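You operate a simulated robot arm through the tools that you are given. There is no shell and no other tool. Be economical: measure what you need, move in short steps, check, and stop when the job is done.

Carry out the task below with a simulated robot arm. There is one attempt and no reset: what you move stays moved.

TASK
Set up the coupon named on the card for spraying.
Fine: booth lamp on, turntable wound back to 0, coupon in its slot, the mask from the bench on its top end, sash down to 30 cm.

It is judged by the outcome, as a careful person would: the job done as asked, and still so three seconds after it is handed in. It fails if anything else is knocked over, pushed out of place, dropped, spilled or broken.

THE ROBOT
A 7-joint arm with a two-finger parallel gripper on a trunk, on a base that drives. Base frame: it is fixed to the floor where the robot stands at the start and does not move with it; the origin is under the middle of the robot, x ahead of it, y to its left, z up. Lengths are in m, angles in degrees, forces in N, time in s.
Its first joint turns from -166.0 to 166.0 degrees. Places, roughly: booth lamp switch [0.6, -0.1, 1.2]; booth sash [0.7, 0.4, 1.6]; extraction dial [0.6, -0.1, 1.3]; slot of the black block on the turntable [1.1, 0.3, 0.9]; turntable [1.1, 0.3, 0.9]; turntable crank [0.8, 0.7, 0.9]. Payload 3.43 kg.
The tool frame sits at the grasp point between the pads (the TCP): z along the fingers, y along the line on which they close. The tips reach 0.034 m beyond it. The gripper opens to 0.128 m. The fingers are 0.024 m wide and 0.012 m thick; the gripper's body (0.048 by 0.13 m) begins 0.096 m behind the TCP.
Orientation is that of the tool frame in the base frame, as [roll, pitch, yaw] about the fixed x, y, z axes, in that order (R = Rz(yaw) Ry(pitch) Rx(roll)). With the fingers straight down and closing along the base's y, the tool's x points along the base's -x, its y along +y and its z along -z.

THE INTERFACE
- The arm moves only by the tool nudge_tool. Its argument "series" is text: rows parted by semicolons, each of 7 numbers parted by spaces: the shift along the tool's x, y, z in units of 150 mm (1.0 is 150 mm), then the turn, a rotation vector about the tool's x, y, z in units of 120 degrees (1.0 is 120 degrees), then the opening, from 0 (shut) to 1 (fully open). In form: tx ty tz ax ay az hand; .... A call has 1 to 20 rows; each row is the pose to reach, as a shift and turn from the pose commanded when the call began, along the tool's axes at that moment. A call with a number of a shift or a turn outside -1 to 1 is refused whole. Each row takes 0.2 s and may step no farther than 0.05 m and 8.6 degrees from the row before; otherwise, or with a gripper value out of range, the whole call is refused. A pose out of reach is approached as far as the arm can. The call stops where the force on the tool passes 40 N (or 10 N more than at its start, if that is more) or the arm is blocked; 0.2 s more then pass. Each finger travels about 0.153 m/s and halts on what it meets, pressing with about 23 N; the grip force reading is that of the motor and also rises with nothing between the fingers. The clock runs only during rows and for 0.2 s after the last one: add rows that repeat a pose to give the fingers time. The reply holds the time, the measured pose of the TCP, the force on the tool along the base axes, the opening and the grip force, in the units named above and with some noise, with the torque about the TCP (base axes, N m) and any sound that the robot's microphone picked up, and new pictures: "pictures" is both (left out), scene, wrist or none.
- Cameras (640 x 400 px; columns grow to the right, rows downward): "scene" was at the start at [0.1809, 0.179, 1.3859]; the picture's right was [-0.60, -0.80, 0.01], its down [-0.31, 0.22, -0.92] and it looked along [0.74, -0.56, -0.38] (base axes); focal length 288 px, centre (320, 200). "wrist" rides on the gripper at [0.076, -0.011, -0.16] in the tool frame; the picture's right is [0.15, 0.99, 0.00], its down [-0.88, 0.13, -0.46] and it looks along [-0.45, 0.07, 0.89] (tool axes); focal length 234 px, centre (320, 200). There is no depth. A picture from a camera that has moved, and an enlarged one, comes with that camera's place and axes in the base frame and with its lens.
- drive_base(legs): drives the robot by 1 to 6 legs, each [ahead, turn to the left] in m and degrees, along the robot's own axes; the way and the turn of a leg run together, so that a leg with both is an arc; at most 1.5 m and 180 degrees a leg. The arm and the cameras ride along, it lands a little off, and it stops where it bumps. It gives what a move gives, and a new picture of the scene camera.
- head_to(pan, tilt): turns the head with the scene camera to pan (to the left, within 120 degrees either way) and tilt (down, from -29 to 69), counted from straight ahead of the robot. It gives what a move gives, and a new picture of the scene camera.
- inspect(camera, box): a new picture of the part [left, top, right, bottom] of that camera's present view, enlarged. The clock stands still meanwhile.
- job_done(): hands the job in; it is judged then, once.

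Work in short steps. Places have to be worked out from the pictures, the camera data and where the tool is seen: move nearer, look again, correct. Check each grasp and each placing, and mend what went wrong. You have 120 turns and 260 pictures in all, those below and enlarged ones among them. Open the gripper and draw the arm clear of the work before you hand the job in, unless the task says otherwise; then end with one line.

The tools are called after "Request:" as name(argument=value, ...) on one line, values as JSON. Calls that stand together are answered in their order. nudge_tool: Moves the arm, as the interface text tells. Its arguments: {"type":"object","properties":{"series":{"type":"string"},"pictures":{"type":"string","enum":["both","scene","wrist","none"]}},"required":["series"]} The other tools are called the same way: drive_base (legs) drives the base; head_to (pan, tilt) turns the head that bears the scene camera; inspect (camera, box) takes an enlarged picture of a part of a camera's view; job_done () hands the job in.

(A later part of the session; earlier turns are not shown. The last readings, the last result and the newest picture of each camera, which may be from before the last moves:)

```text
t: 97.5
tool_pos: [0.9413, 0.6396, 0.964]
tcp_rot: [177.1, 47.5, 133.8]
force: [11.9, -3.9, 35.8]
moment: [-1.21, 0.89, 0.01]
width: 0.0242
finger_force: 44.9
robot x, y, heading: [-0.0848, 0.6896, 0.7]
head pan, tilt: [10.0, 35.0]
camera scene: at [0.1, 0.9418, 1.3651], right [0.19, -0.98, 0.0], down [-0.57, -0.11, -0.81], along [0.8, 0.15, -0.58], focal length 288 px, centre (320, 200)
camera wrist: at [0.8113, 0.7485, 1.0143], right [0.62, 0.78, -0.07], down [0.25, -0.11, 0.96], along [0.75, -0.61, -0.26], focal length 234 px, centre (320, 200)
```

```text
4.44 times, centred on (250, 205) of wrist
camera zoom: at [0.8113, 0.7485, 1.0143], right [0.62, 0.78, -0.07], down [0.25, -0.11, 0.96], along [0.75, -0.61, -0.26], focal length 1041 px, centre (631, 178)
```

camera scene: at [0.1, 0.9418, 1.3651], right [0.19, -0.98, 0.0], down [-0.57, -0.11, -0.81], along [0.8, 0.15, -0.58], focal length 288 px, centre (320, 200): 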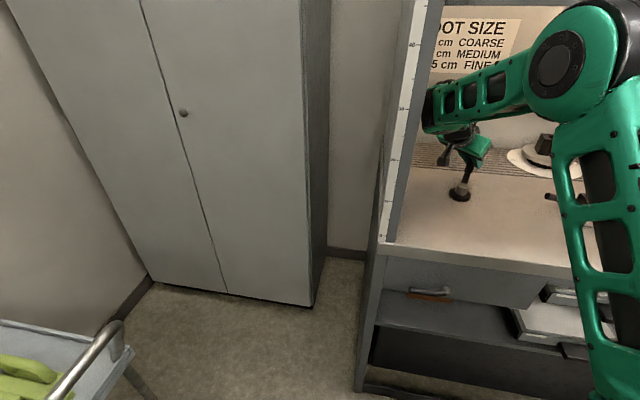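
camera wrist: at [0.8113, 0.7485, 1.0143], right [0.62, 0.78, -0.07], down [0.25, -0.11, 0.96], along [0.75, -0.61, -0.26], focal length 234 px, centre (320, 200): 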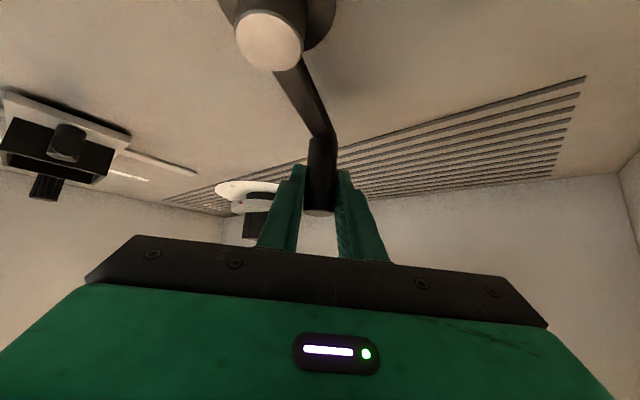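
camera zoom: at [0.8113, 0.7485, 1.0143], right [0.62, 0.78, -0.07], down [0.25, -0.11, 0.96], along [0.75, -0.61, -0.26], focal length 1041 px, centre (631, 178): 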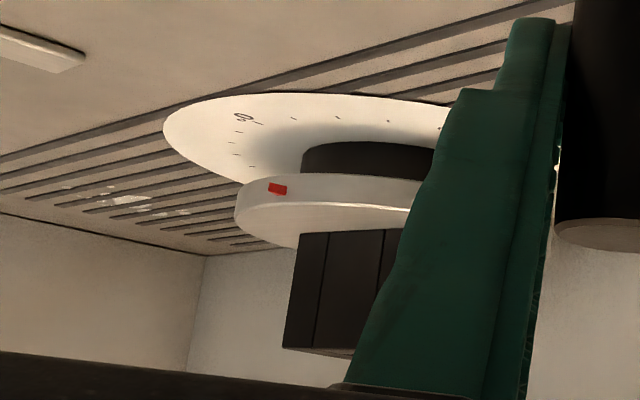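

The mark now reads about 23°, so 69° of crank remain. I turn on 40° more, yawing the gripper back with the crank and easing the downward bias.

Request:
nudge_tool(series="0.008 0.047 -0.028 -0.0307 0 -0.0282 0.05; 0.016 0.093 -0.058 -0.0614 0 -0.0563 0.05; 0.03 0.135 -0.088 -0.0921 0 -0.0845 0.05; 0.053 0.175 -0.117 -0.123 0 -0.113 0.05; 0.079 0.21 -0.146 -0.154 0 -0.141 0.05; 0.108 0.243 -0.178 -0.184 0 -0.169 0.05; 0.138 0.272 -0.211 -0.215 0 -0.197 0.05; 0.17 0.297 -0.2455 -0.246 0 -0.225 0.05", pictures="both")

Request:
inspect(camera="wrist", box=[80, 130, 300, 250])

```text
t: 98.9
tool_pos: [0.9291, 0.6731, 0.9751]
tcp_rot: [178.6, 48.4, 163.7]
force: [3.1, 0.7, -21.9]
moment: [-1.25, 0.22, 0.02]
width: 0.0229
finger_force: 44.5
robot x, y, heading: [-0.0884, 0.6885, 0.7]
head pan, tilt: [10.0, 35.0]
stopped in row 7: the force on the tool passed its limit at 54 N (the readings are from after the stop); the commanded pose is now the measured one
camera scene: at [0.1025, 0.942, 1.3647], right [0.19, -0.98, 0.0], down [-0.58, -0.11, -0.81], along [0.8, 0.15, -0.59], focal length 288 px, centre (320, 200)
camera wrist: at [0.7622, 0.7074, 1.0243], right [0.17, 0.98, -0.09], down [0.27, 0.05, 0.96], along [0.95, -0.18, -0.25], focal length 234 px, centre (320, 200)
```

scene: 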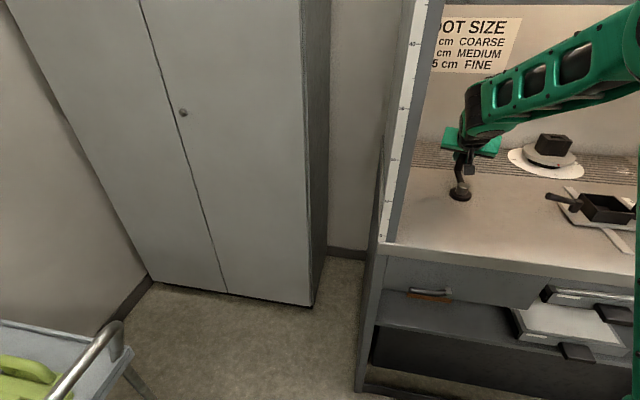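
wrist: 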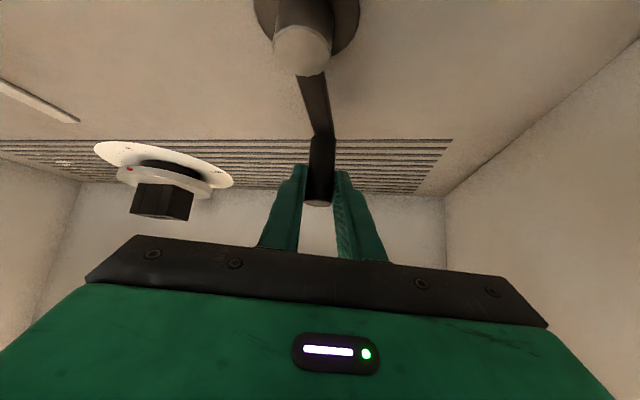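

```text
2.91 times, centred on (190, 190) of wrist
camera zoom: at [0.7622, 0.7074, 1.0243], right [0.17, 0.98, -0.09], down [0.27, 0.05, 0.96], along [0.95, -0.18, -0.25], focal length 681 px, centre (698, 229)
```

zoom: 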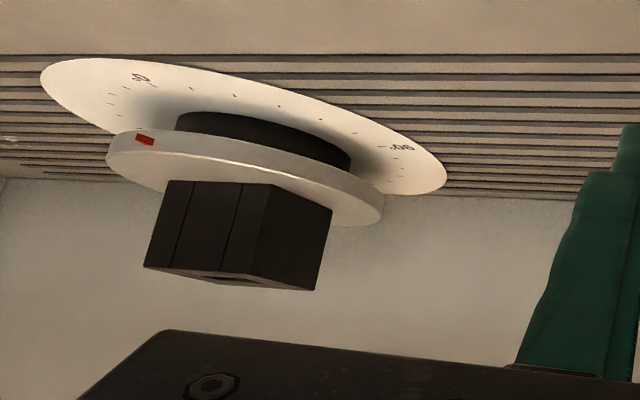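

The table reads about 12–15°. The grip has crept to the fingertips, so I open, reseat deeper with the gripper yawed for the last stretch, and close.

Request:
nudge_tool(series="0 0 0 0 0 0 0.45; 0 0 0 0 0 0 0.45; 0.008 0.008 0.09 -0.04 0 -0.035 0.45; 0.015 0.017 0.184 -0.08 0 -0.07 0.45; 0.015 0.017 0.184 -0.12 0 -0.105 0.45; 0.015 0.017 0.184 -0.16 0 -0.14 0.45; 0.015 0.017 0.184 -0.2 0 -0.175 0.45; 0.015 0.017 0.184 -0.237 0 -0.21 0.45; 0.015 0.017 0.184 -0.237 0 -0.21 0.05; 0.015 0.017 0.184 -0.237 0 -0.21 0.05; 0.015 0.017 0.184 -0.237 0 -0.21 0.05", pictures="both")

Request:
inspect(camera="scene", box=[440, 110, 620, 220])

```text
t: 101.3
tool_pos: [0.9511, 0.6711, 0.9583]
tcp_rot: [179.1, 49.5, -158.1]
force: [1.0, -2.3, -1.5]
moment: [-0.97, -0.56, -0.03]
width: 0.0234
finger_force: 45.3
robot x, y, heading: [-0.0872, 0.6859, 0.6]
head pan, tilt: [10.0, 35.0]
camera scene: at [0.1014, 0.9418, 1.3649], right [0.19, -0.98, 0.0], down [-0.57, -0.11, -0.81], along [0.8, 0.15, -0.58], focal length 288 px, centre (320, 200)
camera wrist: at [0.7976, 0.5944, 1.005], right [-0.47, 0.88, -0.1], down [0.16, 0.2, 0.97], along [0.87, 0.44, -0.24], focal length 234 px, centre (320, 200)
```

scene: 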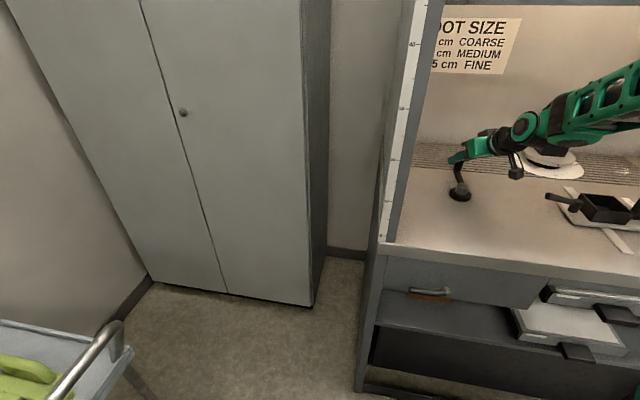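
wrist: 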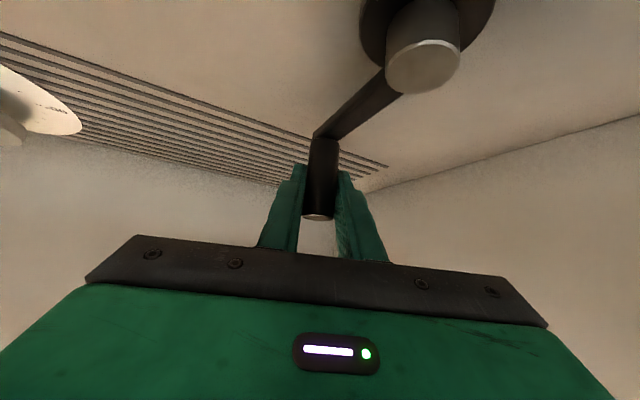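

```text
3.56 times, centred on (530, 165) of scene
camera zoom: at [0.1014, 0.9418, 1.3649], right [0.19, -0.98, 0.0], down [-0.57, -0.11, -0.81], along [0.8, 0.15, -0.58], focal length 1024 px, centre (-427, 324)
```

zoom: 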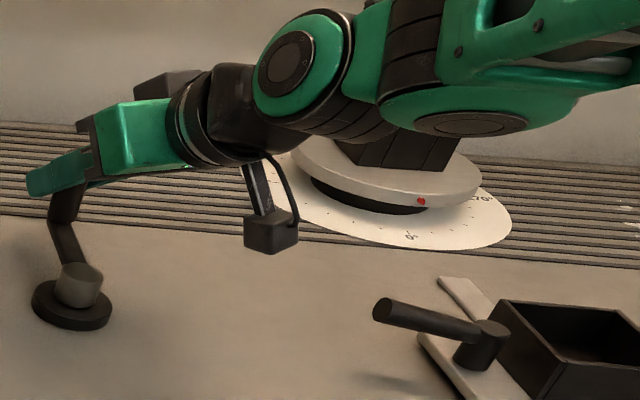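

The mark now looks within a few degrees of 0 but this view is oblique. I release the handle and bring the wrist camera in front of the turntable to read it properly.

Request:
nudge_tool(series="0 0 0 0 0 0 0.45; 0 0 0 0 0 0 0.45; 0 0 -0.25 0 0 0 0.45; 0 0 -0.5 0 0 0 0.45; 0 0 -0.75 0.03 0 0.03 0.45; 0 -0.2 -0.9 0.06 0 0.055 0.45; 0 -0.45 -1 0.1 0 0.09 0.45; 0 -0.75 -1 0.139 0 0.119 0.45; 0 -1 -1 0.139 0 0.119 0.45", pictures="none")

```text
t: 103.3
tool_pos: [0.9029, 0.488, 1.0551]
tcp_rot: [179.2, 49.2, 180.0]
force: [0.2, 0.7, 0.0]
moment: [-0.04, 0.0, -0.05]
width: 0.0576
finger_force: 0.0
robot x, y, heading: [-0.088, 0.6882, 0.9]
head pan, tilt: [10.0, 35.0]
```

Request:
nudge_tool(series="0.08 -0.25 -0.15 0 0 0 0.45; 0.18 -0.5 -0.3 0 0 0 0.45; 0.27 -0.75 -0.45 0 0 0 0.45; 0.36 -0.95 -0.57 0 0 0 0.45; 0.36 -0.95 -0.57 0 0 0 0.45", pictures="wrist")

Request:
inspect(camera="wrist", box=[260, 130, 380, 205])

Request:
inspect(camera="scene", box=[480, 110, 620, 200])

```text
t: 104.5
tool_pos: [0.8052, 0.3446, 1.0707]
tcp_rot: [179.1, 49.2, 180.0]
force: [0.7, 0.5, -0.2]
moment: [-0.01, -0.01, 0.0]
width: 0.0575
finger_force: 0.1
robot x, y, heading: [-0.0845, 0.6919, 0.8]
head pan, tilt: [10.0, 35.0]
camera wrist: at [0.6344, 0.3302, 1.1167], right [-0.11, 0.99, -0.1], down [0.23, 0.12, 0.97], along [0.97, 0.08, -0.24], focal length 234 px, centre (320, 200)
```

wrist: 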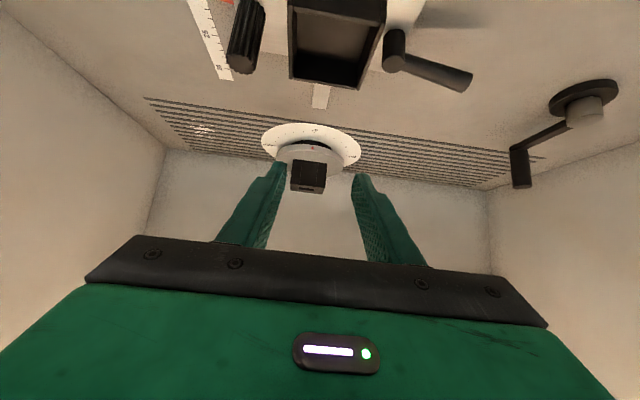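

```text
5.33 times, centred on (320, 168) of wrist
camera zoom: at [0.6344, 0.3302, 1.1167], right [-0.11, 0.99, -0.1], down [0.23, 0.12, 0.97], along [0.97, 0.08, -0.24], focal length 1249 px, centre (320, 373)
```

zoom: 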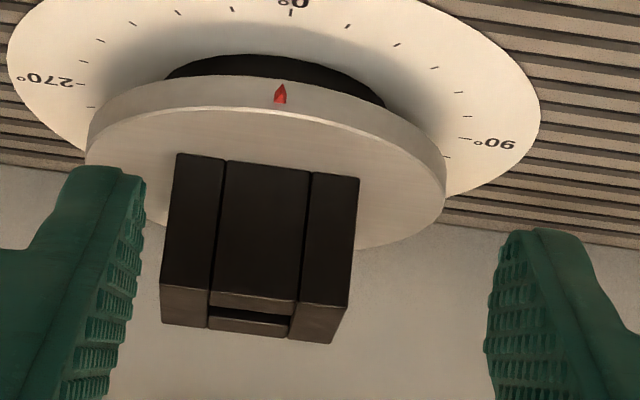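

```text
4.44 times, centred on (550, 155) of scene
camera zoom: at [0.1012, 0.9418, 1.3649], right [0.19, -0.98, 0.0], down [-0.57, -0.11, -0.81], along [0.8, 0.15, -0.58], focal length 1280 px, centre (-702, 400)
```

zoom: 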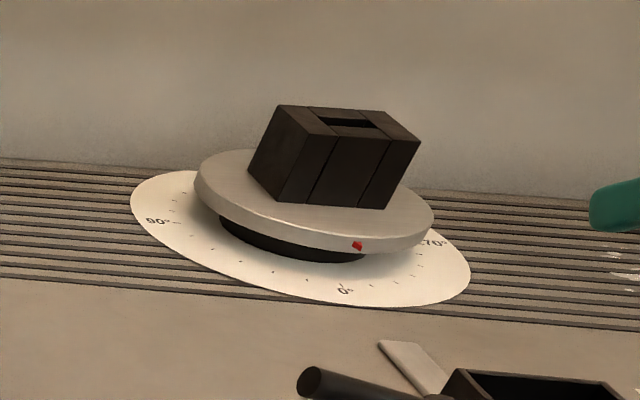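

The wrist view shows the mark exactly in line with the 0° tick (both at y ≈ 0.340), so the turntable is wound back to 0; the slot is at about [1.134, 0.340, 0.976]. Now I withdraw the arm and drive right to fetch T2.

Request:
nudge_tool(series="0.2 0 -0.22 0 0 0 0.45; 0.4 0 -0.45 0 0 0 0.45; 0.6 0 -0.7 0 0 0 0.45; 0.75 0.1 -0.9 0 0 0 0.45; 0.8 0.3 -1 0 0 0 0.45; 0.8 0.6 -1 0 0 0 0.45; 0.8 0.9 -1 0 0 0 0.45", pictures="none")

Request:
drive_base(legs=[[-0.25, 0], [0, -90], [0.94, 0], [0, 90], [0.3, 0]])

```text
t: 106.1
tool_pos: [0.6106, 0.4753, 1.0783]
tcp_rot: [179.1, 49.4, -179.9]
force: [0.8, -0.7, 0.4]
moment: [0.01, -0.03, 0.03]
width: 0.0576
finger_force: 0.0
robot x, y, heading: [-0.0877, 0.689, 0.6]
head pan, tilt: [10.0, 35.0]
```

```text
t: 122.8
tool_pos: [0.6847, -0.4363, 1.0763]
tcp_rot: [179.1, 49.1, -179.1]
force: [0.4, 0.8, -0.1]
moment: [-0.02, 0.02, -0.03]
width: 0.0577
finger_force: 0.1
robot x, y, heading: [-0.0161, -0.2429, 1.8]
head pan, tilt: [10.0, 35.0]
camera scene: at [0.1675, 0.0143, 1.3649], right [0.2, -0.98, 0.0], down [-0.57, -0.12, -0.81], along [0.79, 0.17, -0.58], focal length 288 px, centre (320, 200)
```

scene: 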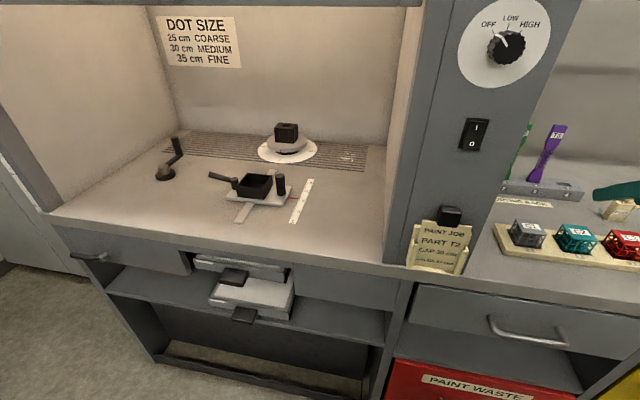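

Turntable, lamp and dial look fine. I look at the rack with the head and wrist cameras.

Request:
head_to(pan=-28, tilt=25)

Request:
inspect(camera="wrist", box=[160, 60, 480, 260])

```text
t: 123.8
tool_pos: [0.6714, -0.4361, 1.0856]
tcp_rot: [179.0, 50.0, -179.0]
force: [-0.6, -0.4, -0.3]
moment: [-0.01, -0.01, 0.0]
width: 0.0579
finger_force: 0.0
robot x, y, heading: [-0.0181, -0.2403, 2.0]
head pan, tilt: [-28.0, 25.0]
camera scene: at [0.1643, -0.0443, 1.3807], right [-0.44, -0.9, 0.01], down [-0.39, 0.19, -0.9], along [0.81, -0.4, -0.43], focal length 288 px, centre (320, 200)
```

scene: 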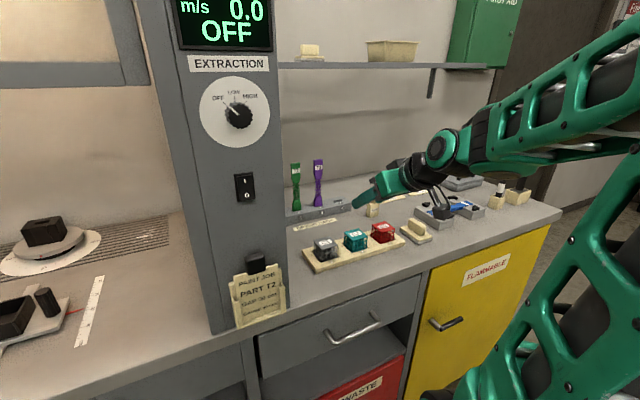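

```text
2.00 times, centred on (320, 160) of wrist
camera zoom: at [0.5007, -0.4529, 1.1303], right [-0.12, 0.99, -0.1], down [0.21, 0.13, 0.97], along [0.97, 0.1, -0.23], focal length 468 px, centre (320, 280)
```

zoom: 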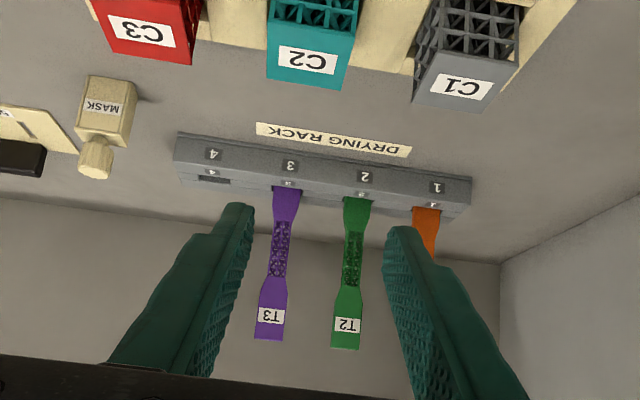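

Request:
inspect(camera="scene", box=[270, 145, 400, 225])

Request:
inspect(camera="wrist", box=[270, 130, 390, 245])

```text
4.92 times, centred on (335, 185) of scene
camera zoom: at [0.1643, -0.0443, 1.3807], right [-0.44, -0.9, 0.01], down [-0.39, 0.19, -0.9], along [0.81, -0.4, -0.43], focal length 1418 px, centre (246, 274)
```

zoom: 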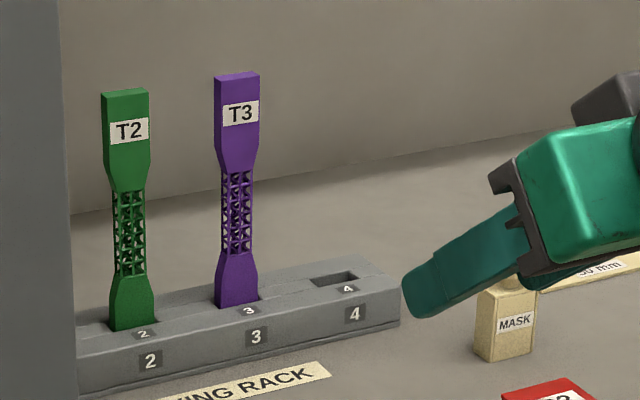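

```text
3.48 times, centred on (330, 188) of wrist
camera zoom: at [0.5007, -0.4529, 1.1303], right [-0.12, 0.99, -0.1], down [0.21, 0.13, 0.97], along [0.97, 0.1, -0.23], focal length 814 px, centre (285, 244)
```

zoom: 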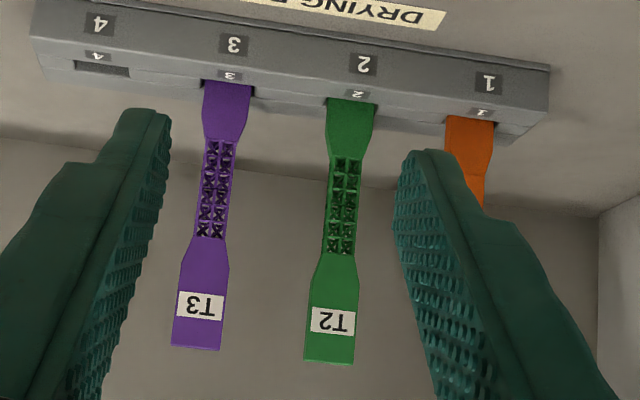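

T2 stands at about [1.0, -0.367], its top at z 1.085 and the rack top at 0.909, 80 mm from its neighbours. I tilt the tool nearer to horizontal (75°) and approach its upper end.

Request:
nudge_tool(series="-0.1 0.1 0.16 0 -0.05 0 0.45; -0.2 0.2 0.32 0 -0.1 0 0.45; -0.3 0.3 0.5 0 -0.15 0 0.45; -0.4 0.4 0.7 0 -0.2 0 0.45; -0.5 0.46 0.85 0 -0.208 0 0.45; -0.53 0.46 0.946 0 -0.208 0 0.45; -0.53 0.46 0.946 0 -0.208 0 0.45", pictures="both")

```text
t: 125.4
tool_pos: [0.8289, -0.3624, 1.0568]
tcp_rot: [177.7, 74.9, 179.3]
force: [-0.2, 0.1, -1.5]
moment: [-0.01, 0.02, 0.01]
width: 0.0575
finger_force: 0.0
robot x, y, heading: [-0.0177, -0.2432, 1.7]
head pan, tilt: [-28.0, 25.0]
camera scene: at [0.1643, -0.0444, 1.3808], right [-0.44, -0.9, 0.01], down [-0.39, 0.19, -0.9], along [0.81, -0.4, -0.43], focal length 288 px, centre (320, 200)
camera wrist: at [0.6556, -0.3778, 1.0246], right [-0.07, 0.99, -0.13], down [-0.21, 0.11, 0.97], along [0.97, 0.09, 0.2], focal length 234 px, centre (320, 200)
```

scene: 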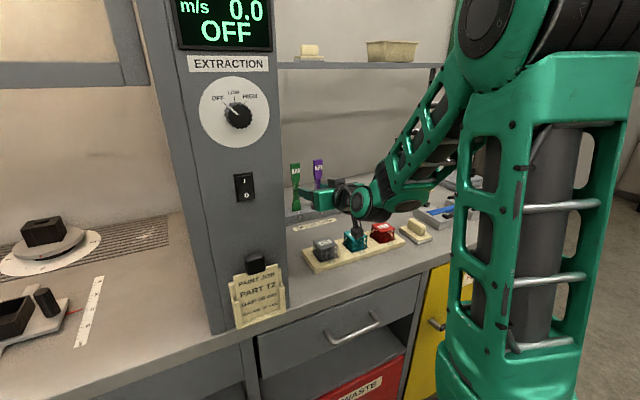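
wrist: 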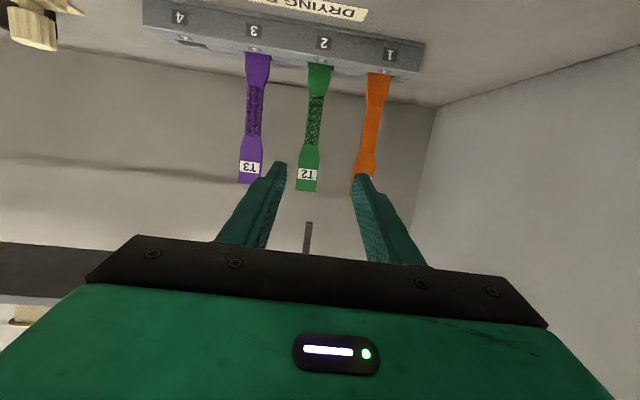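

T2's top is confirmed at [0.996, -0.367, 1.08], centred between the fingers. I advance around it.

Request:
nudge_tool(series="-0.06 -0.01 0.22 0 0 0 0.45; -0.12 -0.02 0.45 0 0 0 0.45; -0.18 -0.03 0.68 0 0 0 0.45; -0.25 -0.03 0.93 0 0 0 0.45; -0.25 -0.03 0.93 0 0 0 0.45", pictures="wrist")

Request:
inspect(camera="wrist", box=[220, 40, 420, 240])

Request:
inspect(camera="scene", box=[270, 140, 400, 220])

```text
t: 126.6
tool_pos: [0.9733, -0.3617, 1.0572]
tcp_rot: [177.6, 74.9, 179.4]
force: [-0.2, -0.2, 0.0]
moment: [-0.02, 0.0, 0.01]
width: 0.0575
finger_force: 0.1
robot x, y, heading: [-0.0201, -0.2439, 1.6]
head pan, tilt: [-28.0, 25.0]
camera wrist: at [0.7995, -0.3775, 1.0249], right [-0.07, 0.99, -0.13], down [-0.21, 0.11, 0.97], along [0.97, 0.09, 0.2], focal length 234 px, centre (320, 200)
```

wrist: 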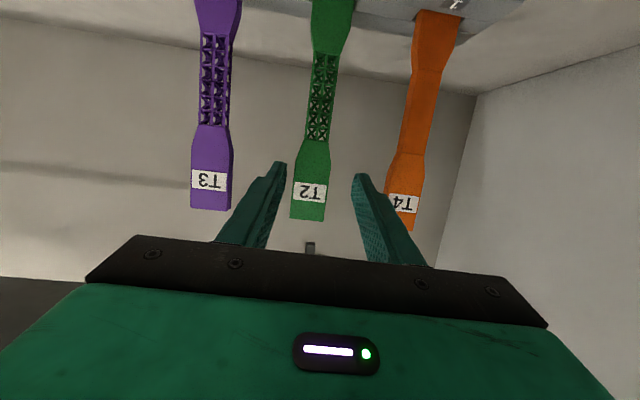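

```text
2.00 times, centred on (320, 140) of wrist
camera zoom: at [0.7995, -0.3775, 1.0249], right [-0.07, 0.99, -0.13], down [-0.21, 0.11, 0.97], along [0.97, 0.09, 0.2], focal length 468 px, centre (320, 320)
```

zoom: 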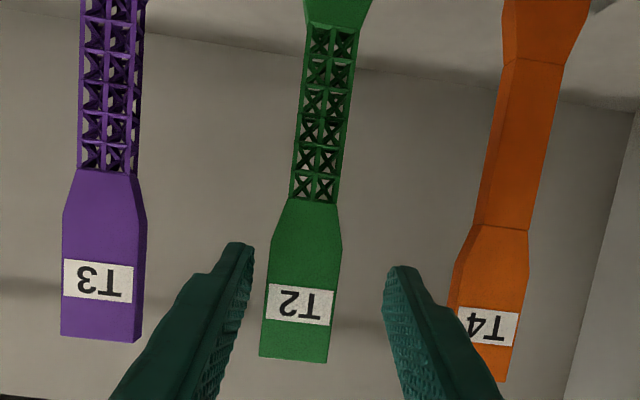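

```text
4.92 times, centred on (335, 180) of scene
camera zoom: at [0.1643, -0.0444, 1.3808], right [-0.44, -0.9, 0.01], down [-0.39, 0.19, -0.9], along [0.81, -0.4, -0.43], focal length 1418 px, centre (246, 298)
```

zoom: 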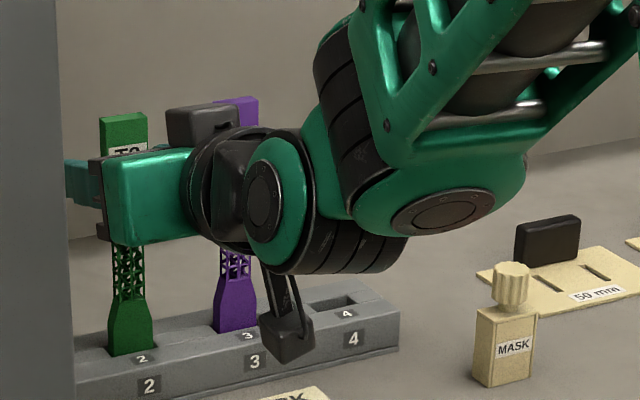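

T2 is between the fingers, 6 mm to the right of centre. I shift, advance the last 28 mm and close.

Request:
nudge_tool(series="-0.02 -0.045 0.08 0 0 0 0.45; -0.0485 -0.045 0.18 0 0 0 0.45; -0.0485 -0.045 0.18 0 0 0 0.3; -0.0485 -0.045 0.18 0 0 0 0.15; -0.0485 -0.045 0.18 0 0 0 0.1; -0.0485 -0.045 0.18 0 0 0 0.1", pictures="both")

Request:
inspect(camera="wrist", box=[220, 40, 420, 240])

```text
t: 128.0
tool_pos: [1.0015, -0.3683, 1.0572]
tcp_rot: [177.6, 75.0, 179.4]
force: [-0.5, 0.4, -0.1]
moment: [0.01, -0.03, 0.02]
width: 0.0294
finger_force: 22.6
robot x, y, heading: [-0.0172, -0.2392, 1.5]
head pan, tilt: [-28.0, 25.0]
camera scene: at [0.1644, -0.0444, 1.3807], right [-0.44, -0.9, 0.01], down [-0.39, 0.19, -0.9], along [0.81, -0.4, -0.43], focal length 288 px, centre (320, 200)
camera wrist: at [0.8277, -0.3841, 1.0242], right [-0.07, 0.99, -0.13], down [-0.21, 0.11, 0.97], along [0.97, 0.09, 0.2], focal length 234 px, centre (320, 200)
```

scene: 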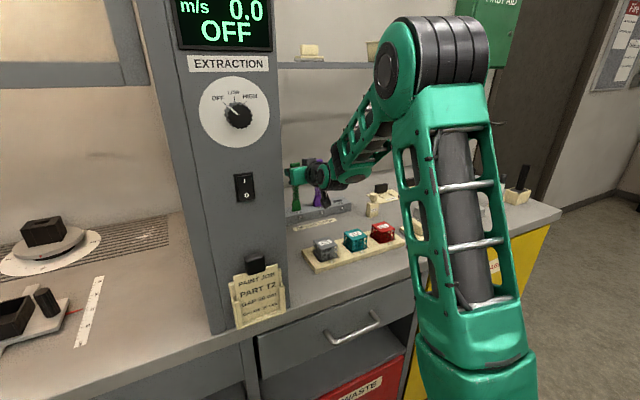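
wrist: 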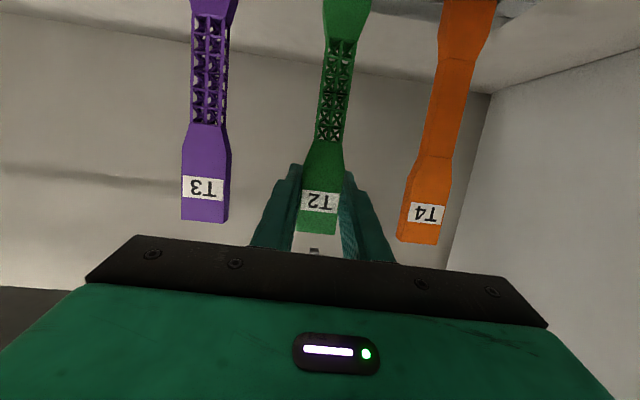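

```text
2.00 times, centred on (320, 140) of wrist
camera zoom: at [0.8277, -0.3841, 1.0242], right [-0.07, 0.99, -0.13], down [-0.21, 0.11, 0.97], along [0.97, 0.09, 0.2], focal length 468 px, centre (320, 320)
```

zoom: 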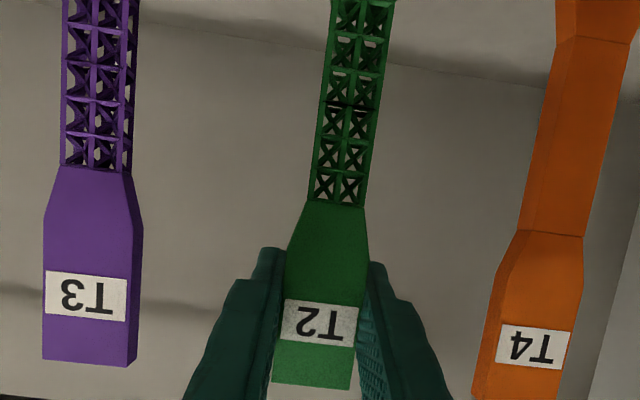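

T2 is held (29 mm). I lift it straight up out of the rack.

Request:
nudge_tool(series="-0.06 0 -0.017 0 0 0 0.1; -0.13 0 -0.035 0 0 0 0.1; -0.2 0 -0.054 0 0 0 0.1; -0.3 0 -0.081 0 0 0 0.1; -0.42 0 -0.113 0 0 0 0.1; -0.54 0 -0.145 0 0 0 0.1; -0.644 0 -0.173 0 0 0 0.1", pictures="both")

Request:
inspect(camera="scene", box=[250, 110, 410, 220])

```text
t: 129.6
tool_pos: [1.0016, -0.3706, 1.1558]
tcp_rot: [177.6, 74.8, 179.5]
force: [0.8, 0.3, -0.8]
moment: [-0.04, -0.03, 0.02]
width: 0.0291
finger_force: 22.8
robot x, y, heading: [-0.0164, -0.2409, 1.4]
head pan, tilt: [-28.0, 25.0]
camera scene: at [0.1645, -0.0444, 1.3807], right [-0.44, -0.9, 0.01], down [-0.39, 0.19, -0.9], along [0.81, -0.4, -0.43], focal length 288 px, centre (320, 200)
camera wrist: at [0.8282, -0.3856, 1.1241], right [-0.07, 0.99, -0.13], down [-0.21, 0.11, 0.97], along [0.97, 0.09, 0.2], focal length 234 px, centre (320, 200)
```

scene: 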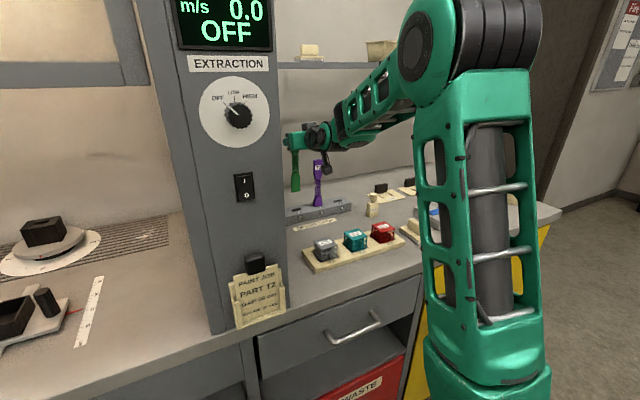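
wrist: 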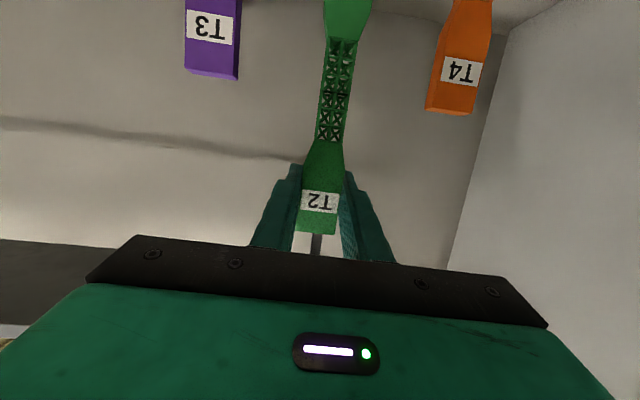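

```text
3.64 times, centred on (330, 165) of scene
camera zoom: at [0.1645, -0.0444, 1.3807], right [-0.44, -0.9, 0.01], down [-0.39, 0.19, -0.9], along [0.81, -0.4, -0.43], focal length 1048 px, centre (284, 327)
```

zoom: 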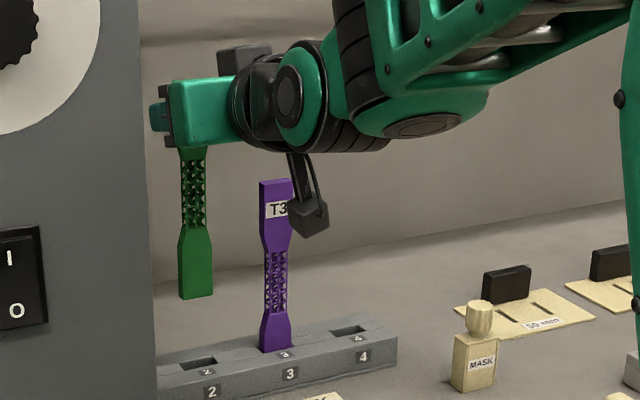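

T2 is out of the rack; its bottom hangs 0.171 m below the TCP. I withdraw it toward the robot, clear of the post.

Request:
nudge_tool(series="0.05 0 -0.2 0 0 0 0.1; 0.1 0 -0.4 0 0 0 0.1; 0.16 0 -0.6 0 0 0 0.1; 0.21 0 -0.8 0 0 0 0.1; 0.26 0 -0.966 0 0 0 0.1", pictures="none")

Request:
nudge_tool(series="0.05 0 -0.2 0 0 0 0.1; 0.1 0 -0.4 0 0 0 0.1; 0.16 0 -0.6 0 0 0 0.1; 0.21 0 -0.8 0 0 0 0.1", pictures="scene")

```text
t: 130.8
tool_pos: [0.8521, -0.3744, 1.1556]
tcp_rot: [177.7, 74.8, 179.6]
force: [0.7, 0.4, -0.5]
moment: [-0.01, -0.09, -0.04]
width: 0.0291
finger_force: 22.7
robot x, y, heading: [-0.0208, -0.2393, 1.3]
head pan, tilt: [-28.0, 25.0]
```

```text
t: 131.8
tool_pos: [0.7285, -0.3761, 1.156]
tcp_rot: [177.7, 75.0, 179.5]
force: [0.0, 0.8, -1.6]
moment: [-0.01, 0.0, 0.02]
width: 0.0295
finger_force: 23.3
robot x, y, heading: [-0.0204, -0.2357, 1.6]
head pan, tilt: [-28.0, 25.0]
camera scene: at [0.1647, -0.0444, 1.3807], right [-0.44, -0.9, 0.01], down [-0.39, 0.19, -0.9], along [0.81, -0.4, -0.43], focal length 288 px, centre (320, 200)
```

scene: 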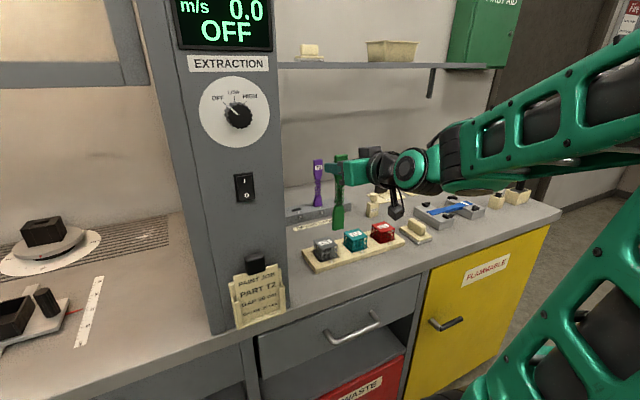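

T2 is clear. I back away and drive left to stand before the turntable, well back so the arm reaches flat under the sash.

Request:
drive_base(legs=[[-0.31, 0], [0, 88.5], [0.69, 0], [0, -90], [0.12, 0]])

Request:
head_to(pan=10, tilt=18)

```text
t: 146.8
tool_pos: [0.522, 0.3063, 1.1573]
tcp_rot: [177.7, 74.9, 179.7]
force: [-1.0, -0.1, -0.6]
moment: [0.01, 0.01, 0.04]
width: 0.0293
finger_force: 23.1
robot x, y, heading: [-0.2222, 0.4531, 1.9]
head pan, tilt: [-28.0, 25.0]
camera scene: at [-0.043, 0.653, 1.3808], right [-0.44, -0.9, 0.01], down [-0.39, 0.19, -0.9], along [0.81, -0.4, -0.43], focal length 288 px, centre (320, 200)
```

scene: 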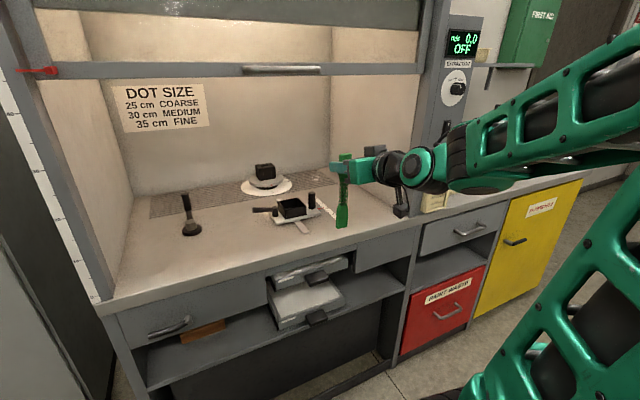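

```text
t: 147.9
tool_pos: [0.5087, 0.3079, 1.165]
tcp_rot: [177.6, 75.7, 179.6]
force: [0.4, 0.4, -0.4]
moment: [0.0, -0.01, 0.0]
width: 0.029
finger_force: 23.1
robot x, y, heading: [-0.2275, 0.4588, 1.8]
head pan, tilt: [10.0, 18.0]
camera scene: at [-0.0339, 0.7126, 1.3919], right [0.2, -0.98, 0.0], down [-0.32, -0.06, -0.95], along [0.93, 0.19, -0.32], focal length 288 px, centre (320, 200)
```

scene: 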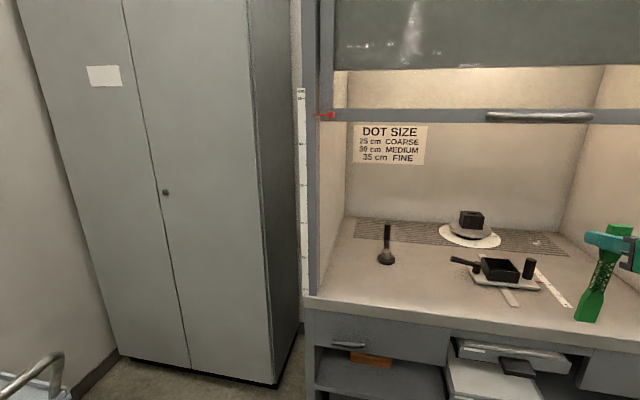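

T2 is still held. I raise it slightly and extend into the booth, above the carriage, under the sash.

Request:
nudge_tool(series="-0.15 0.04 -0.02 0 0 0 0.1; -0.2 0.08 0.2 0 0 0 0.1; -0.25 0.12 0.4 0 0 0 0.1; -0.3 0.16 0.6 0 0 0 0.1; -0.36 0.2 0.8 0 0 0 0.1; -0.41 0.2 0.93 0 0 0 0.1", pictures="none")

Request:
nudge_tool(series="-0.05 0 0.2 0 0 0 0.1; -0.1 0 0.4 0 0 0 0.1; -0.15 0 0.6 0 0 0 0.1; -0.2 0 0.8 0 0 0 0.1; -0.247 0 0.969 0 0 0 0.1", pictures="both")

```text
t: 149.3
tool_pos: [0.6581, 0.3414, 1.1923]
tcp_rot: [177.5, 75.8, 179.6]
force: [-0.2, 0.0, -0.5]
moment: [0.0, 0.03, 0.0]
width: 0.0291
finger_force: 23.1
robot x, y, heading: [-0.224, 0.4566, 1.9]
head pan, tilt: [10.0, 18.0]
```

```text
t: 150.5
tool_pos: [0.8077, 0.3475, 1.1904]
tcp_rot: [177.5, 75.6, 179.5]
force: [-0.9, -0.1, 0.7]
moment: [-0.01, 0.02, 0.01]
width: 0.0292
finger_force: 23.1
robot x, y, heading: [-0.2247, 0.4574, 1.8]
head pan, tilt: [10.0, 18.0]
camera scene: at [-0.0342, 0.7127, 1.392], right [0.21, -0.98, 0.0], down [-0.32, -0.06, -0.95], along [0.93, 0.2, -0.32], focal length 288 px, centre (320, 200)
camera wrist: at [0.6345, 0.3313, 1.1563], right [-0.07, 0.99, -0.13], down [-0.23, 0.11, 0.97], along [0.97, 0.1, 0.22], focal length 234 px, centre (320, 200)
```

scene: 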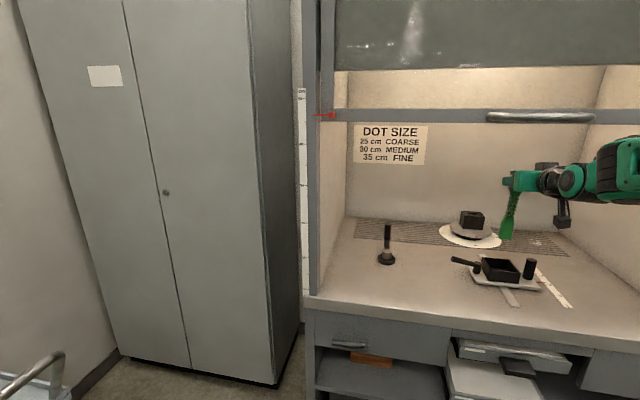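
wrist: 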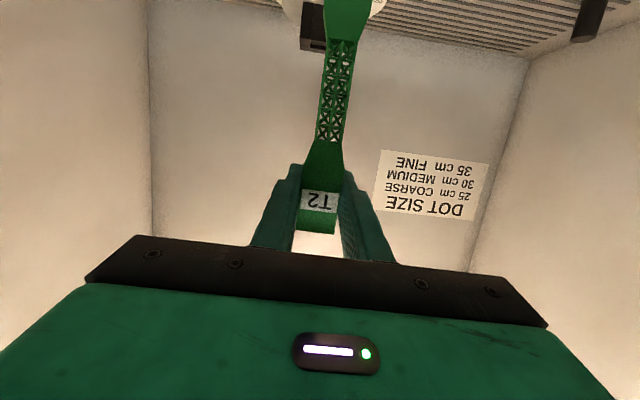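

Good clearance under the sash. I extend another 0.14 m.

Request:
nudge_tool(series="-0.05 -0.02 0.2 0 0 0 0.1; -0.1 -0.03 0.4 0 0 0 0.1; -0.15 -0.04 0.6 0 0 0 0.1; -0.2 -0.05 0.8 0 0 0 0.1; -0.235 -0.05 0.92 0 0 0 0.1; -0.235 -0.05 0.92 0 0 0 0.1", pictures="scene")

```text
t: 151.9
tool_pos: [0.9506, 0.3446, 1.19]
tcp_rot: [177.6, 75.6, 179.6]
force: [-0.1, 0.6, -0.8]
moment: [0.02, 0.05, -0.03]
width: 0.0291
finger_force: 22.9
robot x, y, heading: [-0.2246, 0.453, 1.9]
head pan, tilt: [10.0, 18.0]
camera scene: at [-0.0338, 0.7127, 1.3919], right [0.21, -0.98, 0.0], down [-0.32, -0.06, -0.95], along [0.93, 0.19, -0.32], focal length 288 px, centre (320, 200)
```

scene: 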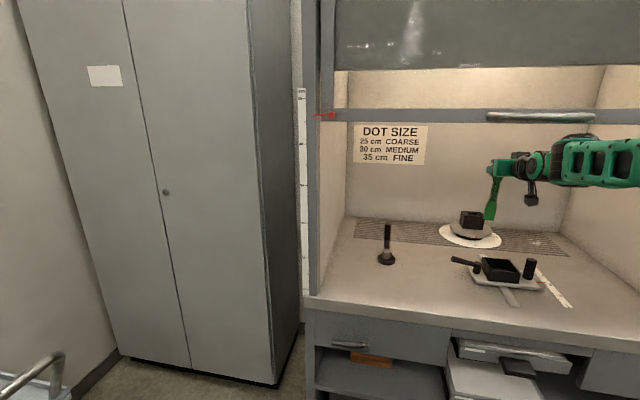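

The forearm lies flat just beneath the sash. I drive 0.09 m ahead with the arm as it is.

Request:
drive_base(legs=[[0.09, 0]])

Request:
inspect(camera="scene", box=[400, 100, 640, 280])

Request:
inspect(camera="wrist", box=[200, 0, 440, 240])

```text
t: 153.0
tool_pos: [1.0404, 0.3472, 1.1903]
tcp_rot: [177.6, 75.6, 179.6]
force: [-0.4, 0.8, -0.5]
moment: [-0.02, 0.0, -0.01]
width: 0.0291
finger_force: 23.0
robot x, y, heading: [-0.1336, 0.4593, 1.8]
head pan, tilt: [10.0, 18.0]
camera scene: at [0.0564, 0.7157, 1.3919], right [0.21, -0.98, 0.0], down [-0.32, -0.06, -0.95], along [0.93, 0.2, -0.32], focal length 288 px, centre (320, 200)
```

scene: 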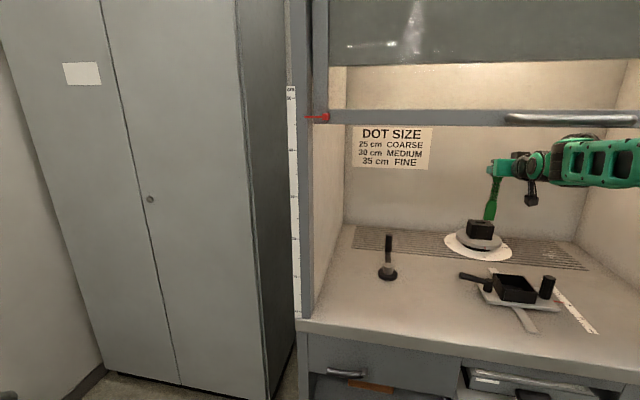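

```text
2.22 times, centred on (520, 190) of scene
camera zoom: at [0.0564, 0.7157, 1.3919], right [0.21, -0.98, 0.0], down [-0.32, -0.06, -0.95], along [0.93, 0.2, -0.32], focal length 640 px, centre (-124, 222)
```

zoom: 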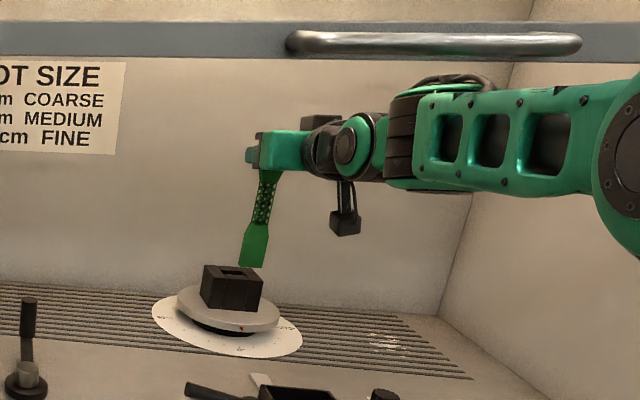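

```text
1.67 times, centred on (320, 120) of wrist
camera zoom: at [0.8678, 0.3315, 1.1563], right [-0.07, 0.99, -0.13], down [-0.23, 0.11, 0.97], along [0.97, 0.1, 0.22], focal length 390 px, centre (320, 333)
```

zoom: 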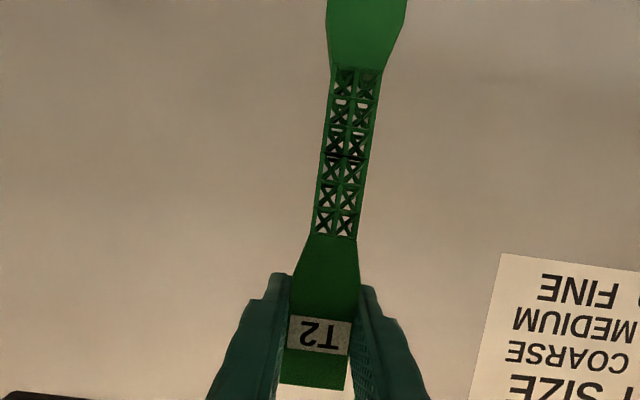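

Clear all around. I advance to just short of over the slot, then compare coupon and slot.

Request:
nudge_tool(series="-0.05 -0.01 0.18 0 0 0 0.1; -0.1 -0.02 0.36 0 0.005 0 0.1; -0.141 -0.033 0.549 0 0.005 0 0.1; -0.141 -0.033 0.549 0 0.005 0 0.1", pictures="none")

Request:
inspect(camera="scene", box=[440, 140, 540, 260])

Request:
inspect(camera="wrist", box=[260, 0, 420, 120])

```text
t: 154.0
tool_pos: [1.1116, 0.345, 1.205]
tcp_rot: [177.6, 75.8, 179.6]
force: [-0.1, 0.1, 0.0]
moment: [0.0, 0.04, -0.01]
width: 0.0291
finger_force: 22.9
robot x, y, heading: [-0.135, 0.4581, 1.9]
head pan, tilt: [10.0, 18.0]
```

```text
3.33 times, centred on (490, 200) of scene
camera zoom: at [0.0565, 0.7156, 1.3919], right [0.21, -0.98, 0.0], down [-0.32, -0.06, -0.95], along [0.93, 0.2, -0.32], focal length 960 px, centre (-247, 200)
```

zoom: 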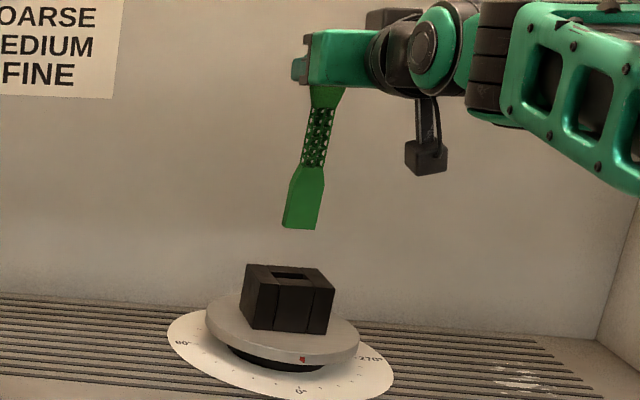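

```text
3.33 times, centred on (340, 60) of wrist
camera zoom: at [0.9383, 0.3284, 1.1717], right [-0.07, 0.99, -0.13], down [-0.23, 0.11, 0.97], along [0.97, 0.1, 0.22], focal length 781 px, centre (253, 667)
```

zoom: 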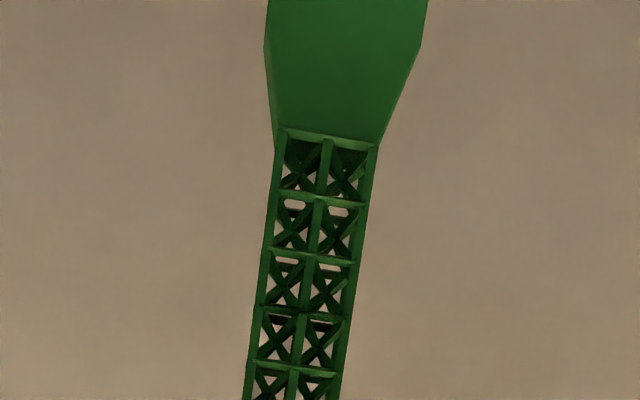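

The TCP ended a bit high and short; I hold still to see whether it settles, and look at the arm and sash.

Request:
nudge_tool(series="0 0 0 0 0 0 0.1; 0 0 0 0 0 0 0.1", pictures="scene")

Request:
head_to(pan=-15, tilt=15)

```text
t: 154.6
tool_pos: [1.1126, 0.3438, 1.2065]
tcp_rot: [177.5, 75.8, 179.7]
force: [-0.4, 0.2, -0.3]
moment: [-0.01, 0.0, -0.01]
width: 0.0292
finger_force: 23.6
robot x, y, heading: [-0.1333, 0.4607, 2.0]
head pan, tilt: [10.0, 18.0]
camera scene: at [0.0565, 0.7156, 1.3919], right [0.21, -0.98, 0.0], down [-0.32, -0.06, -0.95], along [0.93, 0.2, -0.32], focal length 288 px, centre (320, 200)
```

scene: 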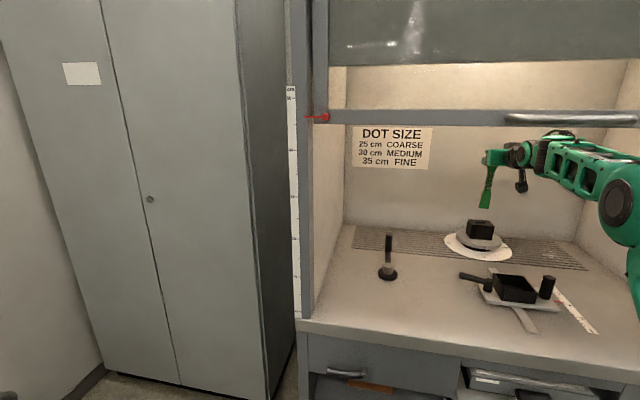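

```text
t: 155.5
tool_pos: [1.111, 0.3443, 1.2061]
tcp_rot: [177.5, 75.8, 179.6]
force: [-0.3, -0.3, -1.0]
moment: [-0.03, -0.02, 0.05]
width: 0.0293
finger_force: 23.0
robot x, y, heading: [-0.132, 0.4604, 1.8]
head pan, tilt: [-15.0, 15.0]
camera scene: at [0.0561, 0.6753, 1.3968], right [-0.23, -0.97, 0.0], down [-0.27, 0.06, -0.96], along [0.94, -0.22, -0.27], focal length 288 px, centre (320, 200)
```

scene: 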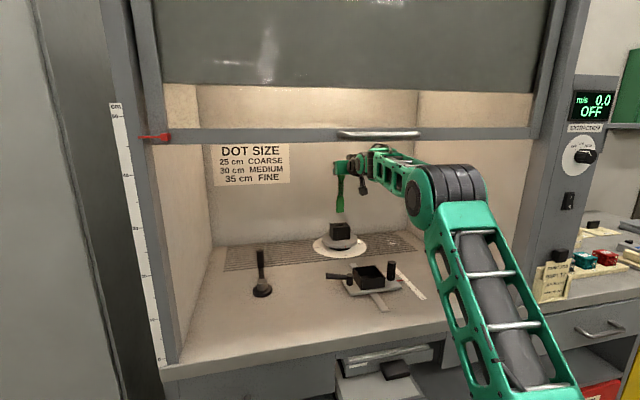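

The base has settled with a slight backward pitch (tool 13 mm short, 15 mm high, +0.7°), which I'll correct. I enlarge coupon and slot from this head view.

Request:
inspect(camera="scene", box=[290, 140, 400, 260])

```text
3.33 times, centred on (345, 200) of scene
camera zoom: at [0.0561, 0.6753, 1.3968], right [-0.23, -0.97, 0.0], down [-0.27, 0.06, -0.96], along [0.94, -0.22, -0.27], focal length 960 px, centre (237, 200)
```

zoom: 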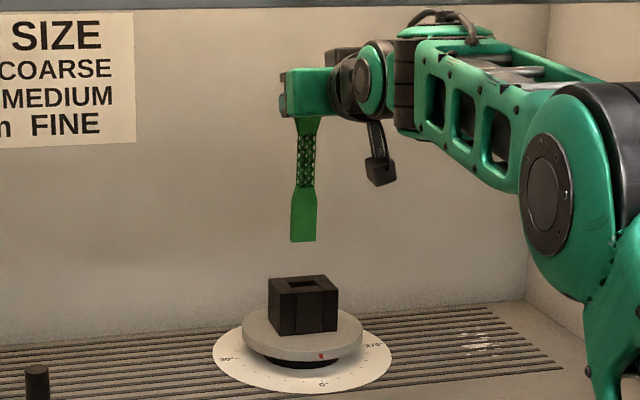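

The coupon's foot is about 9 mm short of the slot and 2 mm left. I correct, straighten the pitch and lower to just above the slot.

Request:
nudge_tool(series="0.03 -0.005 0.05 0 0.003 0 0.1; 0.1 -0.013 0.09 0 0.006 0 0.1; 0.18 -0.013 0.12 0 0.006 0 0.1; 0.273 -0.013 0.145 0 0.006 0 0.1; 0.273 -0.013 0.145 0 0.006 0 0.1", pictures="none")

Request:
inspect(camera="scene", box=[305, 180, 375, 240])

```text
t: 156.7
tool_pos: [1.123, 0.3455, 1.1604]
tcp_rot: [177.6, 75.0, 179.6]
force: [-0.5, -0.3, 0.2]
moment: [0.03, 0.0, 0.01]
width: 0.0289
finger_force: 23.0
robot x, y, heading: [-0.1327, 0.4593, 1.7]
head pan, tilt: [-15.0, 15.0]
```

```text
6.67 times, centred on (340, 210) of scene
camera zoom: at [0.0561, 0.6752, 1.3968], right [-0.23, -0.97, 0.0], down [-0.27, 0.06, -0.96], along [0.94, -0.22, -0.27], focal length 1921 px, centre (187, 133)
```

zoom: 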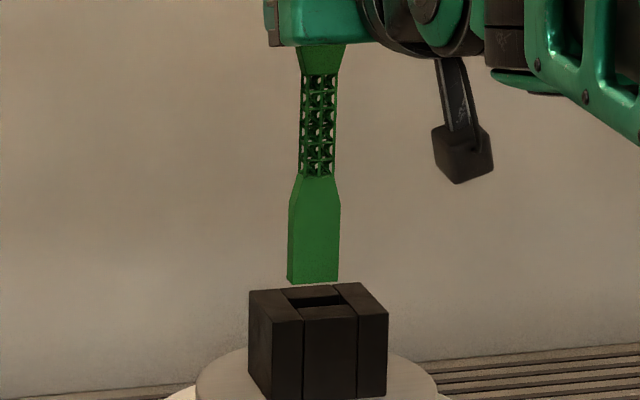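

Request:
inspect(camera="scene", box=[325, 212, 365, 237])

```text
16.00 times, centred on (345, 224) of scene
camera zoom: at [0.0561, 0.6752, 1.3968], right [-0.23, -0.97, 0.0], down [-0.27, 0.06, -0.96], along [0.94, -0.22, -0.27], focal length 4609 px, centre (-80, -192)
```

zoom: 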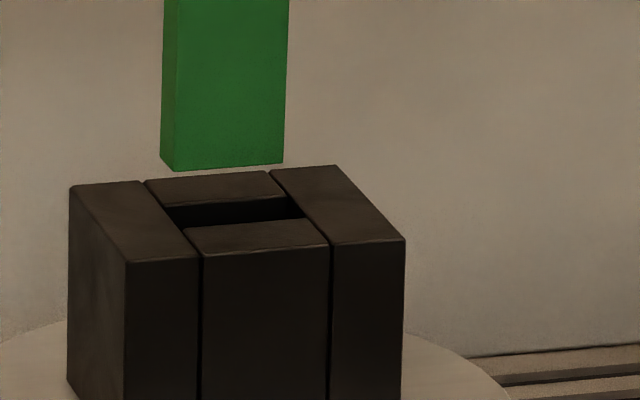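

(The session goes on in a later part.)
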